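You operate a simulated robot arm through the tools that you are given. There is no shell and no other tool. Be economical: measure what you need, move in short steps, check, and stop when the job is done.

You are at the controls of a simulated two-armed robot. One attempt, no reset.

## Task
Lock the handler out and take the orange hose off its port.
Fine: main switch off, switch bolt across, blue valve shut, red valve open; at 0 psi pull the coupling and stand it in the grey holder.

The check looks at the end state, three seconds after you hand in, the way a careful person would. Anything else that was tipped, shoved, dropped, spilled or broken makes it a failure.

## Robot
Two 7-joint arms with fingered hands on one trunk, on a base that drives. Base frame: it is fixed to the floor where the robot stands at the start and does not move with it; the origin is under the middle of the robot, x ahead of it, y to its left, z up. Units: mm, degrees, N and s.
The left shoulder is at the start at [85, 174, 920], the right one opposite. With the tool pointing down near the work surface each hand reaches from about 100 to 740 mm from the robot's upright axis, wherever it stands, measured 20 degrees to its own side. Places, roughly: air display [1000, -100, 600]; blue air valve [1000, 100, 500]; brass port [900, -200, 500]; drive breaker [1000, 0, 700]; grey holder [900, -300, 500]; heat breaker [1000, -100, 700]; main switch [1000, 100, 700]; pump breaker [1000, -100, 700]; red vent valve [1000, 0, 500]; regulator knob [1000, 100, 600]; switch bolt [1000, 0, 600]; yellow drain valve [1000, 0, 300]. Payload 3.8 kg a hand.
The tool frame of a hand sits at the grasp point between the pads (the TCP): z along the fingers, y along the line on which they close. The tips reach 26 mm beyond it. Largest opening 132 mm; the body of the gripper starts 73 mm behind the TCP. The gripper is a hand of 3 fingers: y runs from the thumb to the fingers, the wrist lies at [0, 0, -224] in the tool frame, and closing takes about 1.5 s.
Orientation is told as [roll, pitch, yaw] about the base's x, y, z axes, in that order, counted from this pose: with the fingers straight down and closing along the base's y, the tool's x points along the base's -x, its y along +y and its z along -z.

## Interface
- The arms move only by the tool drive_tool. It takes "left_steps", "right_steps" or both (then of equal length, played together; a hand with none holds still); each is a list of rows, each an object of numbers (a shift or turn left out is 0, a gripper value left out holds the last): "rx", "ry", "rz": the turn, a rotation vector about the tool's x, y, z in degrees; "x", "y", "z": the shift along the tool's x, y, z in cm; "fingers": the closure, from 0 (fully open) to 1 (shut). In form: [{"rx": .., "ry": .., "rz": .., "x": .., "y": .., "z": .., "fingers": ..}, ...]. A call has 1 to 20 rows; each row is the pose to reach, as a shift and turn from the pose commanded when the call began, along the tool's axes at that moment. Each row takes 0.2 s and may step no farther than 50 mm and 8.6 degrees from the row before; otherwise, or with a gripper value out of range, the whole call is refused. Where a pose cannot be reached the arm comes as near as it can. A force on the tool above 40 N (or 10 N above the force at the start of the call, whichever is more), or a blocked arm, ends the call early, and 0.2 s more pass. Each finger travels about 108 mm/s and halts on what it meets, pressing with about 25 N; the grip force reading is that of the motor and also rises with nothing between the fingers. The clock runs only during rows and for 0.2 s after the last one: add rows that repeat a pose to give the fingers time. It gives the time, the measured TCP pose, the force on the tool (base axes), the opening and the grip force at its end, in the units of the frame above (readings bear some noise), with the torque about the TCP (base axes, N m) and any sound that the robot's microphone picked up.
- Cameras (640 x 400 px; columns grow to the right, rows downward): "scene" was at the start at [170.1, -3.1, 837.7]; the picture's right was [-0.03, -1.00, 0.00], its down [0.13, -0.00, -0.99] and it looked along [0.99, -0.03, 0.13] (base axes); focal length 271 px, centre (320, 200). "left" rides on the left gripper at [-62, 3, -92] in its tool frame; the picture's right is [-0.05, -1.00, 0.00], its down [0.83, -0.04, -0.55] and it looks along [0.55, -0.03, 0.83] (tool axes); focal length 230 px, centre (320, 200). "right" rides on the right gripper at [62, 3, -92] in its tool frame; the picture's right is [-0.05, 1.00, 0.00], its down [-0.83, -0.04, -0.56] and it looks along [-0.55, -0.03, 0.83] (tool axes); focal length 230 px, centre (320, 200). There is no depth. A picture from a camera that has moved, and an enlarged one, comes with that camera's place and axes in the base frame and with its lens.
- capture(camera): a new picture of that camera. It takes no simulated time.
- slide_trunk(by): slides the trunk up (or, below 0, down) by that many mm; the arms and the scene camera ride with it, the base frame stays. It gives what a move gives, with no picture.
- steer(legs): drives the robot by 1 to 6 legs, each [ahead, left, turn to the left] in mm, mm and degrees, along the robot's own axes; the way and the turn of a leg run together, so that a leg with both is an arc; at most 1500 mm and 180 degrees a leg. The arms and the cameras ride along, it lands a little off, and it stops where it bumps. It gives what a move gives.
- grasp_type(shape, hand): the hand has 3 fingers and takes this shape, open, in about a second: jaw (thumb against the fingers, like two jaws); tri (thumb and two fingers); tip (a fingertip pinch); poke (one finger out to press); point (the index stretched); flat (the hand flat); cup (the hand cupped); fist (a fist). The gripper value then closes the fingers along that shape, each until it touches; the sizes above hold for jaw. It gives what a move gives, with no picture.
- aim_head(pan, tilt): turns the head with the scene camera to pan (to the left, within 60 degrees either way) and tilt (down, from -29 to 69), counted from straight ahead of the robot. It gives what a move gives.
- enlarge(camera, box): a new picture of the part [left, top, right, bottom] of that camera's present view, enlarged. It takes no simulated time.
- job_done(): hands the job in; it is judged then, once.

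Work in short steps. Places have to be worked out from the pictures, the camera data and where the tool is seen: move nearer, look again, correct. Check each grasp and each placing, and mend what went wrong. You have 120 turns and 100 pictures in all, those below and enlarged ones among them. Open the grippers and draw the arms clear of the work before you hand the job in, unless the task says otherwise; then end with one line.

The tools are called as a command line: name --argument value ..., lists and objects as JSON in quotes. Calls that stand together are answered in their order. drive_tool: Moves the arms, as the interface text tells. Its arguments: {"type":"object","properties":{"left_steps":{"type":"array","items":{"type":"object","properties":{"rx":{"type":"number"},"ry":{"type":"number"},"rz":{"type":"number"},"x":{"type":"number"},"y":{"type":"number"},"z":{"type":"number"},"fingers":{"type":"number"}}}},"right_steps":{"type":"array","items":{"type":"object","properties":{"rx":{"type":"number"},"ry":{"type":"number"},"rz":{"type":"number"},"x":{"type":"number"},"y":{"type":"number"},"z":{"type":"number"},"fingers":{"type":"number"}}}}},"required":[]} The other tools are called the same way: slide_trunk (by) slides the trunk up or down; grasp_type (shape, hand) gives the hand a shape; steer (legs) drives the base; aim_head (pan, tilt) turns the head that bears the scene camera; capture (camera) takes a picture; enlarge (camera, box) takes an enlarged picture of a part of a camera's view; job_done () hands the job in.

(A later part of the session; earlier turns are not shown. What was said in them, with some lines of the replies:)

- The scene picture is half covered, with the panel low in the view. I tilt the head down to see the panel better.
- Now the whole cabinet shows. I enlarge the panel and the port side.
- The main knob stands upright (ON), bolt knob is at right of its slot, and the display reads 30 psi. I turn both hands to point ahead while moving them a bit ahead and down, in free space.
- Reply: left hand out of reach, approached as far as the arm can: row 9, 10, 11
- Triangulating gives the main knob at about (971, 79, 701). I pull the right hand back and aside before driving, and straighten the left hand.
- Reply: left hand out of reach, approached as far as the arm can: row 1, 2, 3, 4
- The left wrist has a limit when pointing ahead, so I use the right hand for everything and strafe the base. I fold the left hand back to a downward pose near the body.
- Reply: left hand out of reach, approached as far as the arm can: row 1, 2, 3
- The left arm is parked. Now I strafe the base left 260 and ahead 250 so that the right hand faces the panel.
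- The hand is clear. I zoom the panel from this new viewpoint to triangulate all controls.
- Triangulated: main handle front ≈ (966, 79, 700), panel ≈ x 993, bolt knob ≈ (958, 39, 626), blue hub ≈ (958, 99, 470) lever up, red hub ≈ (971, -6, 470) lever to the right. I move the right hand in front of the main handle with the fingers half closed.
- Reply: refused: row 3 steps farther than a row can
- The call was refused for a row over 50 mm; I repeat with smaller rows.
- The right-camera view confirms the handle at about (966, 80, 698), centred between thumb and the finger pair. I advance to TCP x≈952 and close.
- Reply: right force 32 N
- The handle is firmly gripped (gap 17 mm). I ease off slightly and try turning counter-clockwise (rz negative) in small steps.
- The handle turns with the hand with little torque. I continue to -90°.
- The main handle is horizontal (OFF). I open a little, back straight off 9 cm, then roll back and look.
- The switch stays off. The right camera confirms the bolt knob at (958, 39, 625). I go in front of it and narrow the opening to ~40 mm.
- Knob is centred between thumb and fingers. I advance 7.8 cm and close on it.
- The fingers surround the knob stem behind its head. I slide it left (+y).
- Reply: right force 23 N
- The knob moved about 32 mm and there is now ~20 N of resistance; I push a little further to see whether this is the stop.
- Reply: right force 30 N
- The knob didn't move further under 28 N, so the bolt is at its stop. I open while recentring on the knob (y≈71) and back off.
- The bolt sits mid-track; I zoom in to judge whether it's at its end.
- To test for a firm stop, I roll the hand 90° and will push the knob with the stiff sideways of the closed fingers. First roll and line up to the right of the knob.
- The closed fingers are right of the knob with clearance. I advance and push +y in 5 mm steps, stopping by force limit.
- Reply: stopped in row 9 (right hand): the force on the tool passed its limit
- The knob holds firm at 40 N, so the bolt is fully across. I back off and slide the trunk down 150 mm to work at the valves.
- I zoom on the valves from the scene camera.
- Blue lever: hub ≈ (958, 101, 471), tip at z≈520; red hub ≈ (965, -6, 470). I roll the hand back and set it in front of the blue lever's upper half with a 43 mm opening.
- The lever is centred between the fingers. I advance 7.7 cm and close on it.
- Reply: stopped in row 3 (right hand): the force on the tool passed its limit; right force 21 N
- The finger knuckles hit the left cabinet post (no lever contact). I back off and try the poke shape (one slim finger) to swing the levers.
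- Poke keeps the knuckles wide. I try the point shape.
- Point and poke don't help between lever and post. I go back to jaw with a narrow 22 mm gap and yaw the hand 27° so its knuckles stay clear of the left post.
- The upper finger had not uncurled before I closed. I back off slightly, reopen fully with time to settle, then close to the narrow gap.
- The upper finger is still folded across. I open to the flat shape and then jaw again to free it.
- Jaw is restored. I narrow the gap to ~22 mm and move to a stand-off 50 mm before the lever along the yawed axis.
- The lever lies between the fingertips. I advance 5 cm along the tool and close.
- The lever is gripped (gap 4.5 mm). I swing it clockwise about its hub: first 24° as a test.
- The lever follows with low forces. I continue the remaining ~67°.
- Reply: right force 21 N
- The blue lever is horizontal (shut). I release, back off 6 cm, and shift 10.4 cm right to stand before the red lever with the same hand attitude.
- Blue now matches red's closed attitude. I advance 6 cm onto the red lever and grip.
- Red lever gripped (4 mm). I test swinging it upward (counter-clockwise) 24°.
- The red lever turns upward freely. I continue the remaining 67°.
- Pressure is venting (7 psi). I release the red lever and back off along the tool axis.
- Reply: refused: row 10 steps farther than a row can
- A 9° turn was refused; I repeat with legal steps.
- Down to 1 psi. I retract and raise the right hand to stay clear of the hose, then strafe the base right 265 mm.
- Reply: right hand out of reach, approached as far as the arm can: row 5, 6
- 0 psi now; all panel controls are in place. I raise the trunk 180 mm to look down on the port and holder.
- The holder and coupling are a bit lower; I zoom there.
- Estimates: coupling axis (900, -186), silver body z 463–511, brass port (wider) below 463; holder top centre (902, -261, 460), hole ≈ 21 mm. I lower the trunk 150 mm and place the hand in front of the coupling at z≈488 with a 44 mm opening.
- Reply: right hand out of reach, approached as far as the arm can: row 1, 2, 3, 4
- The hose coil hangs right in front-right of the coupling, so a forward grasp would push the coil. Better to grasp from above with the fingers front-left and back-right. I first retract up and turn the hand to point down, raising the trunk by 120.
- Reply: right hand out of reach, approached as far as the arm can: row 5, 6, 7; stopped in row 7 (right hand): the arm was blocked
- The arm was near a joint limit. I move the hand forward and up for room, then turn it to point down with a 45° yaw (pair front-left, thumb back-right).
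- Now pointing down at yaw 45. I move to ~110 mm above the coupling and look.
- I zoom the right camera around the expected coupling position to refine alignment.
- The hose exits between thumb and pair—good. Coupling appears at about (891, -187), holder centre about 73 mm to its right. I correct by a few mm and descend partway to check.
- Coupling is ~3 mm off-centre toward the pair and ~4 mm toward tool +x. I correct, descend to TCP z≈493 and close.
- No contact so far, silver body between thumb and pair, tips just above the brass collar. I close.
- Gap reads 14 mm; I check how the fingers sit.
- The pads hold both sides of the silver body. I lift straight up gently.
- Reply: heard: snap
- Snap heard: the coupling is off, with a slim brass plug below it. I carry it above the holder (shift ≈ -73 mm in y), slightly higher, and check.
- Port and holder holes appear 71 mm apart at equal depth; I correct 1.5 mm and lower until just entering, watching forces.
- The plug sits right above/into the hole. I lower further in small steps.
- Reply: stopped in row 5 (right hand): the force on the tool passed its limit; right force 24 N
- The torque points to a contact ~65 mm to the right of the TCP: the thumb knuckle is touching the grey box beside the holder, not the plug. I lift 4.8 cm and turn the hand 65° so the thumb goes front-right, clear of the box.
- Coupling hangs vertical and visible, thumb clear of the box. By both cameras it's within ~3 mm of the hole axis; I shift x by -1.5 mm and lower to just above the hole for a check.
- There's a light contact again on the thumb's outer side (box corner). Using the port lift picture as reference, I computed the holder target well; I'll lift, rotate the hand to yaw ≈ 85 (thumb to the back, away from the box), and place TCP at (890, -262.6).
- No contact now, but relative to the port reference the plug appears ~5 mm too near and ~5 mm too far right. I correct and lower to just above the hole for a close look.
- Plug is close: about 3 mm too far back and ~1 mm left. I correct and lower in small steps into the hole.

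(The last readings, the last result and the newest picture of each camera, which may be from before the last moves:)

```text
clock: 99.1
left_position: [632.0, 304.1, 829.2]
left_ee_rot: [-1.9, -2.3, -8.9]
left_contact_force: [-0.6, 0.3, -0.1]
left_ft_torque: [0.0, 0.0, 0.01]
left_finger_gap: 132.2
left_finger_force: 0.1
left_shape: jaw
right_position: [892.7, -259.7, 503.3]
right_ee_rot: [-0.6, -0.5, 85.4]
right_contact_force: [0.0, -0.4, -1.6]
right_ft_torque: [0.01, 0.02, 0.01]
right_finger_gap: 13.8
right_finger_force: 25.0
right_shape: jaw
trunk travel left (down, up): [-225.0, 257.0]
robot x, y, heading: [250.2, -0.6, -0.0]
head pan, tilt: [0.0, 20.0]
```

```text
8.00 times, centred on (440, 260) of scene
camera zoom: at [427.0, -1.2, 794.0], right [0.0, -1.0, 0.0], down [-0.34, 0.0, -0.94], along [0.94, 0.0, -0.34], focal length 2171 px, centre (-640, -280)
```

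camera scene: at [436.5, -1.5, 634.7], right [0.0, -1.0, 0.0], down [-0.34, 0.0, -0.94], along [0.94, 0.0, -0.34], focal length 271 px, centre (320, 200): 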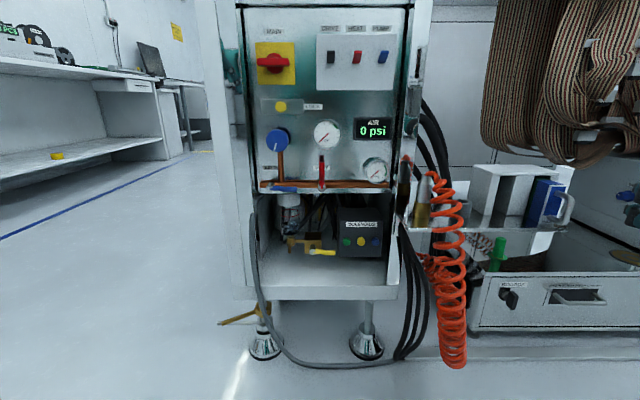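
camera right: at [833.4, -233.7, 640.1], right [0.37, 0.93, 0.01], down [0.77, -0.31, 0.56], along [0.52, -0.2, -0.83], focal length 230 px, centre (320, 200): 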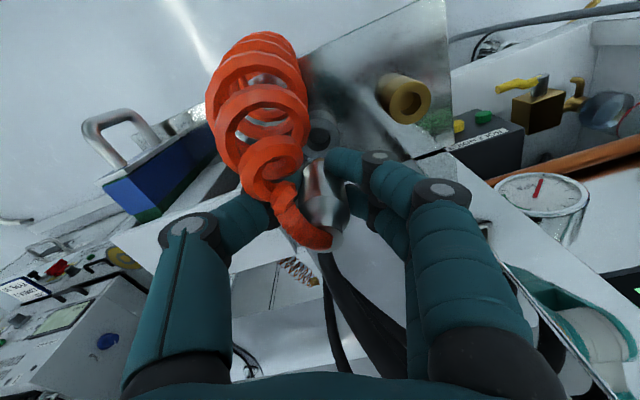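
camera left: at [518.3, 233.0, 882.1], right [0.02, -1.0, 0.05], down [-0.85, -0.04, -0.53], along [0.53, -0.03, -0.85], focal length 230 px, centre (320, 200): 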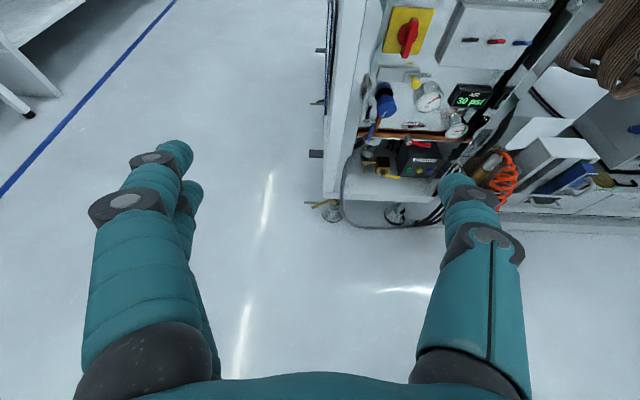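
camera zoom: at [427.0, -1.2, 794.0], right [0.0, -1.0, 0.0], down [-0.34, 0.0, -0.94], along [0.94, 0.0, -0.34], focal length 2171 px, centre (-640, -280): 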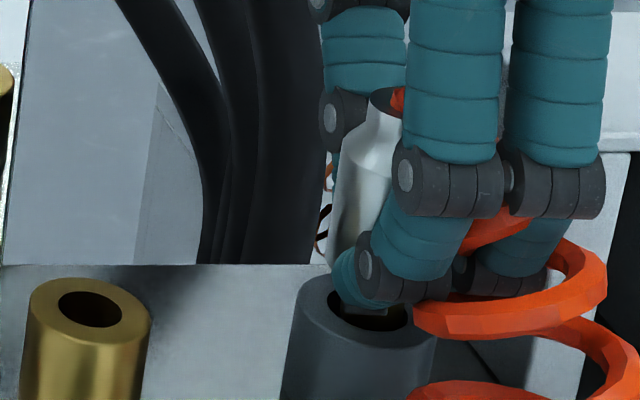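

The plug is inside the hole with no contact force. I lower the rest gently until seating.

drive_tool --right_steps '[{"z": 0.4, "fingers": 1}, {"z": 0.7}, {"z": 1.0}, {"z": 1.2}, {"z": 1.35}]'

enlarge --camera "scene" --box '[400, 235, 480, 285]'

```text
clock: 100.3
left_position: [629.4, 305.2, 830.6]
left_ee_rot: [-1.8, -2.4, -9.0]
left_contact_force: [0.0, -0.5, 0.1]
left_ft_torque: [-0.02, 0.0, 0.02]
left_finger_gap: 132.1
left_finger_force: 0.1
left_shape: jaw
right_position: [892.4, -259.6, 493.8]
right_ee_rot: [-0.8, -0.5, 85.7]
right_contact_force: [-10.1, -0.4, 24.2]
right_ft_torque: [0.07, 0.59, 0.09]
right_finger_gap: 15.5
right_finger_force: 25.2
right_shape: jaw
trunk travel left (down, up): [-225.0, 257.0]
robot x, y, heading: [250.5, 0.5, 0.2]
head pan, tilt: [0.0, 20.0]
```

```text
8.00 times, centred on (440, 260) of scene
camera zoom: at [425.2, -0.7, 794.6], right [0.0, -1.0, 0.0], down [-0.34, 0.0, -0.94], along [0.94, 0.0, -0.34], focal length 2171 px, centre (-640, -280)
```

zoom: 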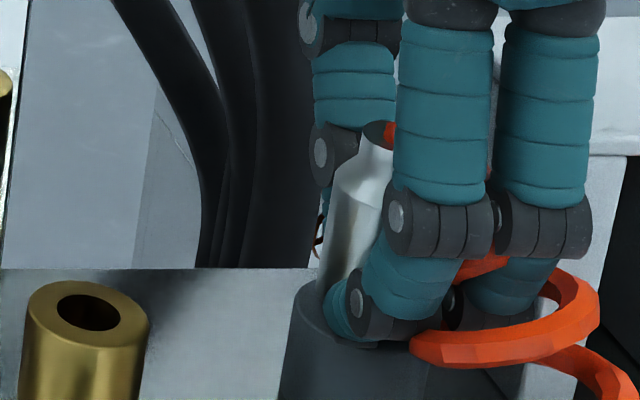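

Seated (24 N upward, TCP z as expected). I relieve the pressure, open moderately and pause to check before lifting off.

drive_tool --right_steps '[{"z": -0.35}, {"z": -0.35, "fingers": 0.8}, {"z": -0.35, "fingers": 0.7}, {"z": -0.35, "fingers": 0.66}, {"z": -0.35, "fingers": 0.66}]'

capture --camera "right"

```text
clock: 101.5
left_position: [631.5, 303.8, 828.1]
left_ee_rot: [-1.7, -2.4, -8.8]
left_contact_force: [0.5, 0.3, 1.0]
left_ft_torque: [-0.02, -0.02, -0.03]
left_finger_gap: 132.2
left_finger_force: 0.0
left_shape: jaw
right_position: [892.6, -259.9, 493.5]
right_ee_rot: [-0.4, -0.6, 85.4]
right_contact_force: [-0.6, -0.5, -0.2]
right_ft_torque: [0.0, 0.0, 0.01]
right_finger_gap: 44.2
right_finger_force: 0.1
right_shape: jaw
trunk travel left (down, up): [-225.0, 257.0]
robot x, y, heading: [251.5, -2.0, 0.1]
head pan, tilt: [0.0, 20.0]
```

```text
4 pictures are left
camera right: at [884.2, -321.8, 585.1], right [-0.99, 0.13, -0.01], down [0.1, 0.82, 0.56], along [0.08, 0.56, -0.83], focal length 230 px, centre (320, 200)
```

right: 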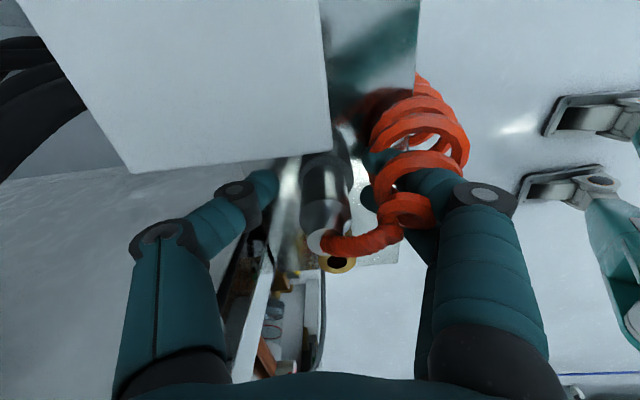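

Coupling stands free and upright between the open fingers; the hose lies beside the front finger. I lift straight up slowly.

drive_tool --right_steps '[{"z": -0.7}, {"z": -1.5}, {"z": -2.5}, {"z": -3.5}, {"z": -4.5}, {"z": -6}, {"z": -7.5}, {"z": -9}, {"z": -11}, {"z": -13}]'

enlarge --camera "scene" --box '[390, 200, 550, 300]'

```text
clock: 103.7
left_position: [631.3, 303.4, 829.4]
left_ee_rot: [-1.8, -2.3, -8.8]
left_contact_force: [0.0, 0.2, -0.7]
left_ft_torque: [-0.01, -0.02, -0.01]
left_finger_gap: 132.1
left_finger_force: 0.0
left_shape: jaw
right_position: [890.1, -260.4, 623.6]
right_ee_rot: [-0.6, -0.5, 85.5]
right_contact_force: [-0.3, 0.0, 0.0]
right_ft_torque: [0.0, 0.02, -0.01]
right_finger_gap: 44.7
right_finger_force: 0.1
right_shape: jaw
trunk travel left (down, up): [-225.0, 257.0]
robot x, y, heading: [251.9, 1.2, -0.0]
head pan, tilt: [0.0, 20.0]
```

```text
4.00 times, centred on (470, 250) of scene
camera zoom: at [426.9, -1.1, 794.0], right [0.0, -1.0, 0.0], down [-0.34, 0.0, -0.94], along [0.94, 0.0, -0.34], focal length 1085 px, centre (-280, 0)
```

zoom: 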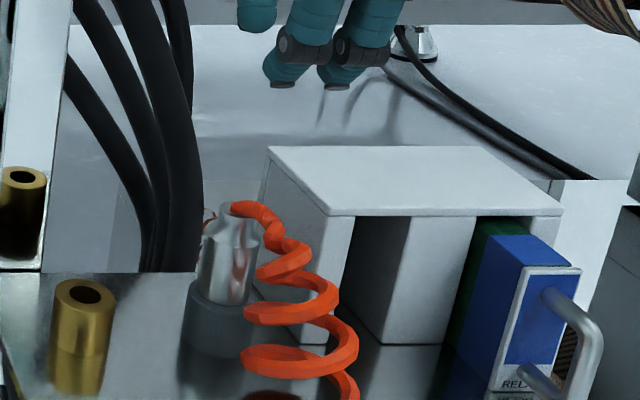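

The coupling stands upright in the holder; nothing else moved. I draw the hand up and back, open the fingers, and take a last look at the panel.

drive_tool --right_steps '[{"z": -3}, {"z": -6}, {"z": -6, "y": 4}, {"z": -6, "y": 8}, {"z": -6, "y": 12}, {"z": -6, "y": 16, "fingers": 0}, {"z": -6, "y": 20, "fingers": 0}, {"z": -6, "y": 20, "fingers": 0}, {"z": -6, "y": 20, "fingers": 0}]'

capture --camera "scene"

enlarge --camera "scene" --box '[230, 70, 486, 230]'

```text
clock: 105.7
left_position: [631.8, 304.3, 829.5]
left_ee_rot: [-1.7, -2.3, -8.9]
left_contact_force: [0.1, 0.4, 0.4]
left_ft_torque: [0.01, -0.01, 0.04]
left_finger_gap: 132.0
left_finger_force: 0.0
left_shape: jaw
right_position: [690.1, -246.5, 683.0]
right_ee_rot: [-0.7, -0.4, 85.4]
right_contact_force: [-0.5, 0.3, 0.2]
right_ft_torque: [0.0, 0.0, -0.03]
right_finger_gap: 132.2
right_finger_force: 0.1
right_shape: jaw
trunk travel left (down, up): [-225.0, 257.0]
robot x, y, heading: [249.7, -0.3, 0.0]
head pan, tilt: [0.0, 20.0]
```

```text
2 pictures are left
camera scene: at [427.0, -1.1, 794.0], right [0.0, -1.0, 0.0], down [-0.34, 0.0, -0.94], along [0.94, 0.0, -0.34], focal length 271 px, centre (320, 200)
```

scene: 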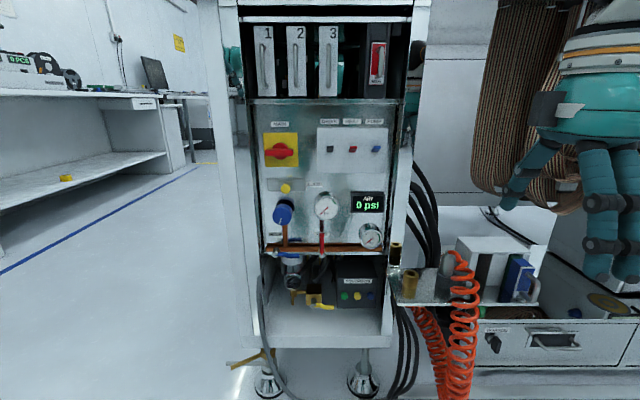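

```text
2.50 times, centred on (358, 150) of scene
camera zoom: at [427.0, -1.1, 794.0], right [0.0, -1.0, 0.0], down [-0.34, 0.0, -0.94], along [0.94, 0.0, -0.34], focal length 678 px, centre (225, 325)
```

zoom: 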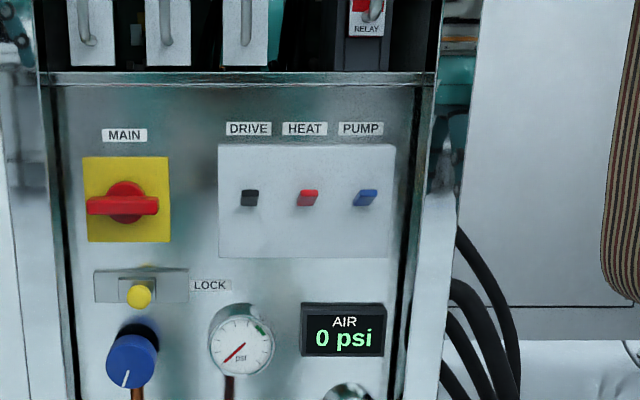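

Everything is in the wanted state: main off, bolt across, blue shut, red open, 0 psi, coupling standing in the holder, arms clear. I hand in.

job_done

```text
The job is handed in.
```

The handler is locked out and the orange hose is off its port: main switch off, bolt across at its stop, blue valve shut, red valve open, display at 0 psi, and the coupling standing in the grey holder. While I was lowering the coupling, the hand twice touched the grey box beside the holder, and one finger touched the left cabinet post earlier; nothing looked moved in the later pictures.
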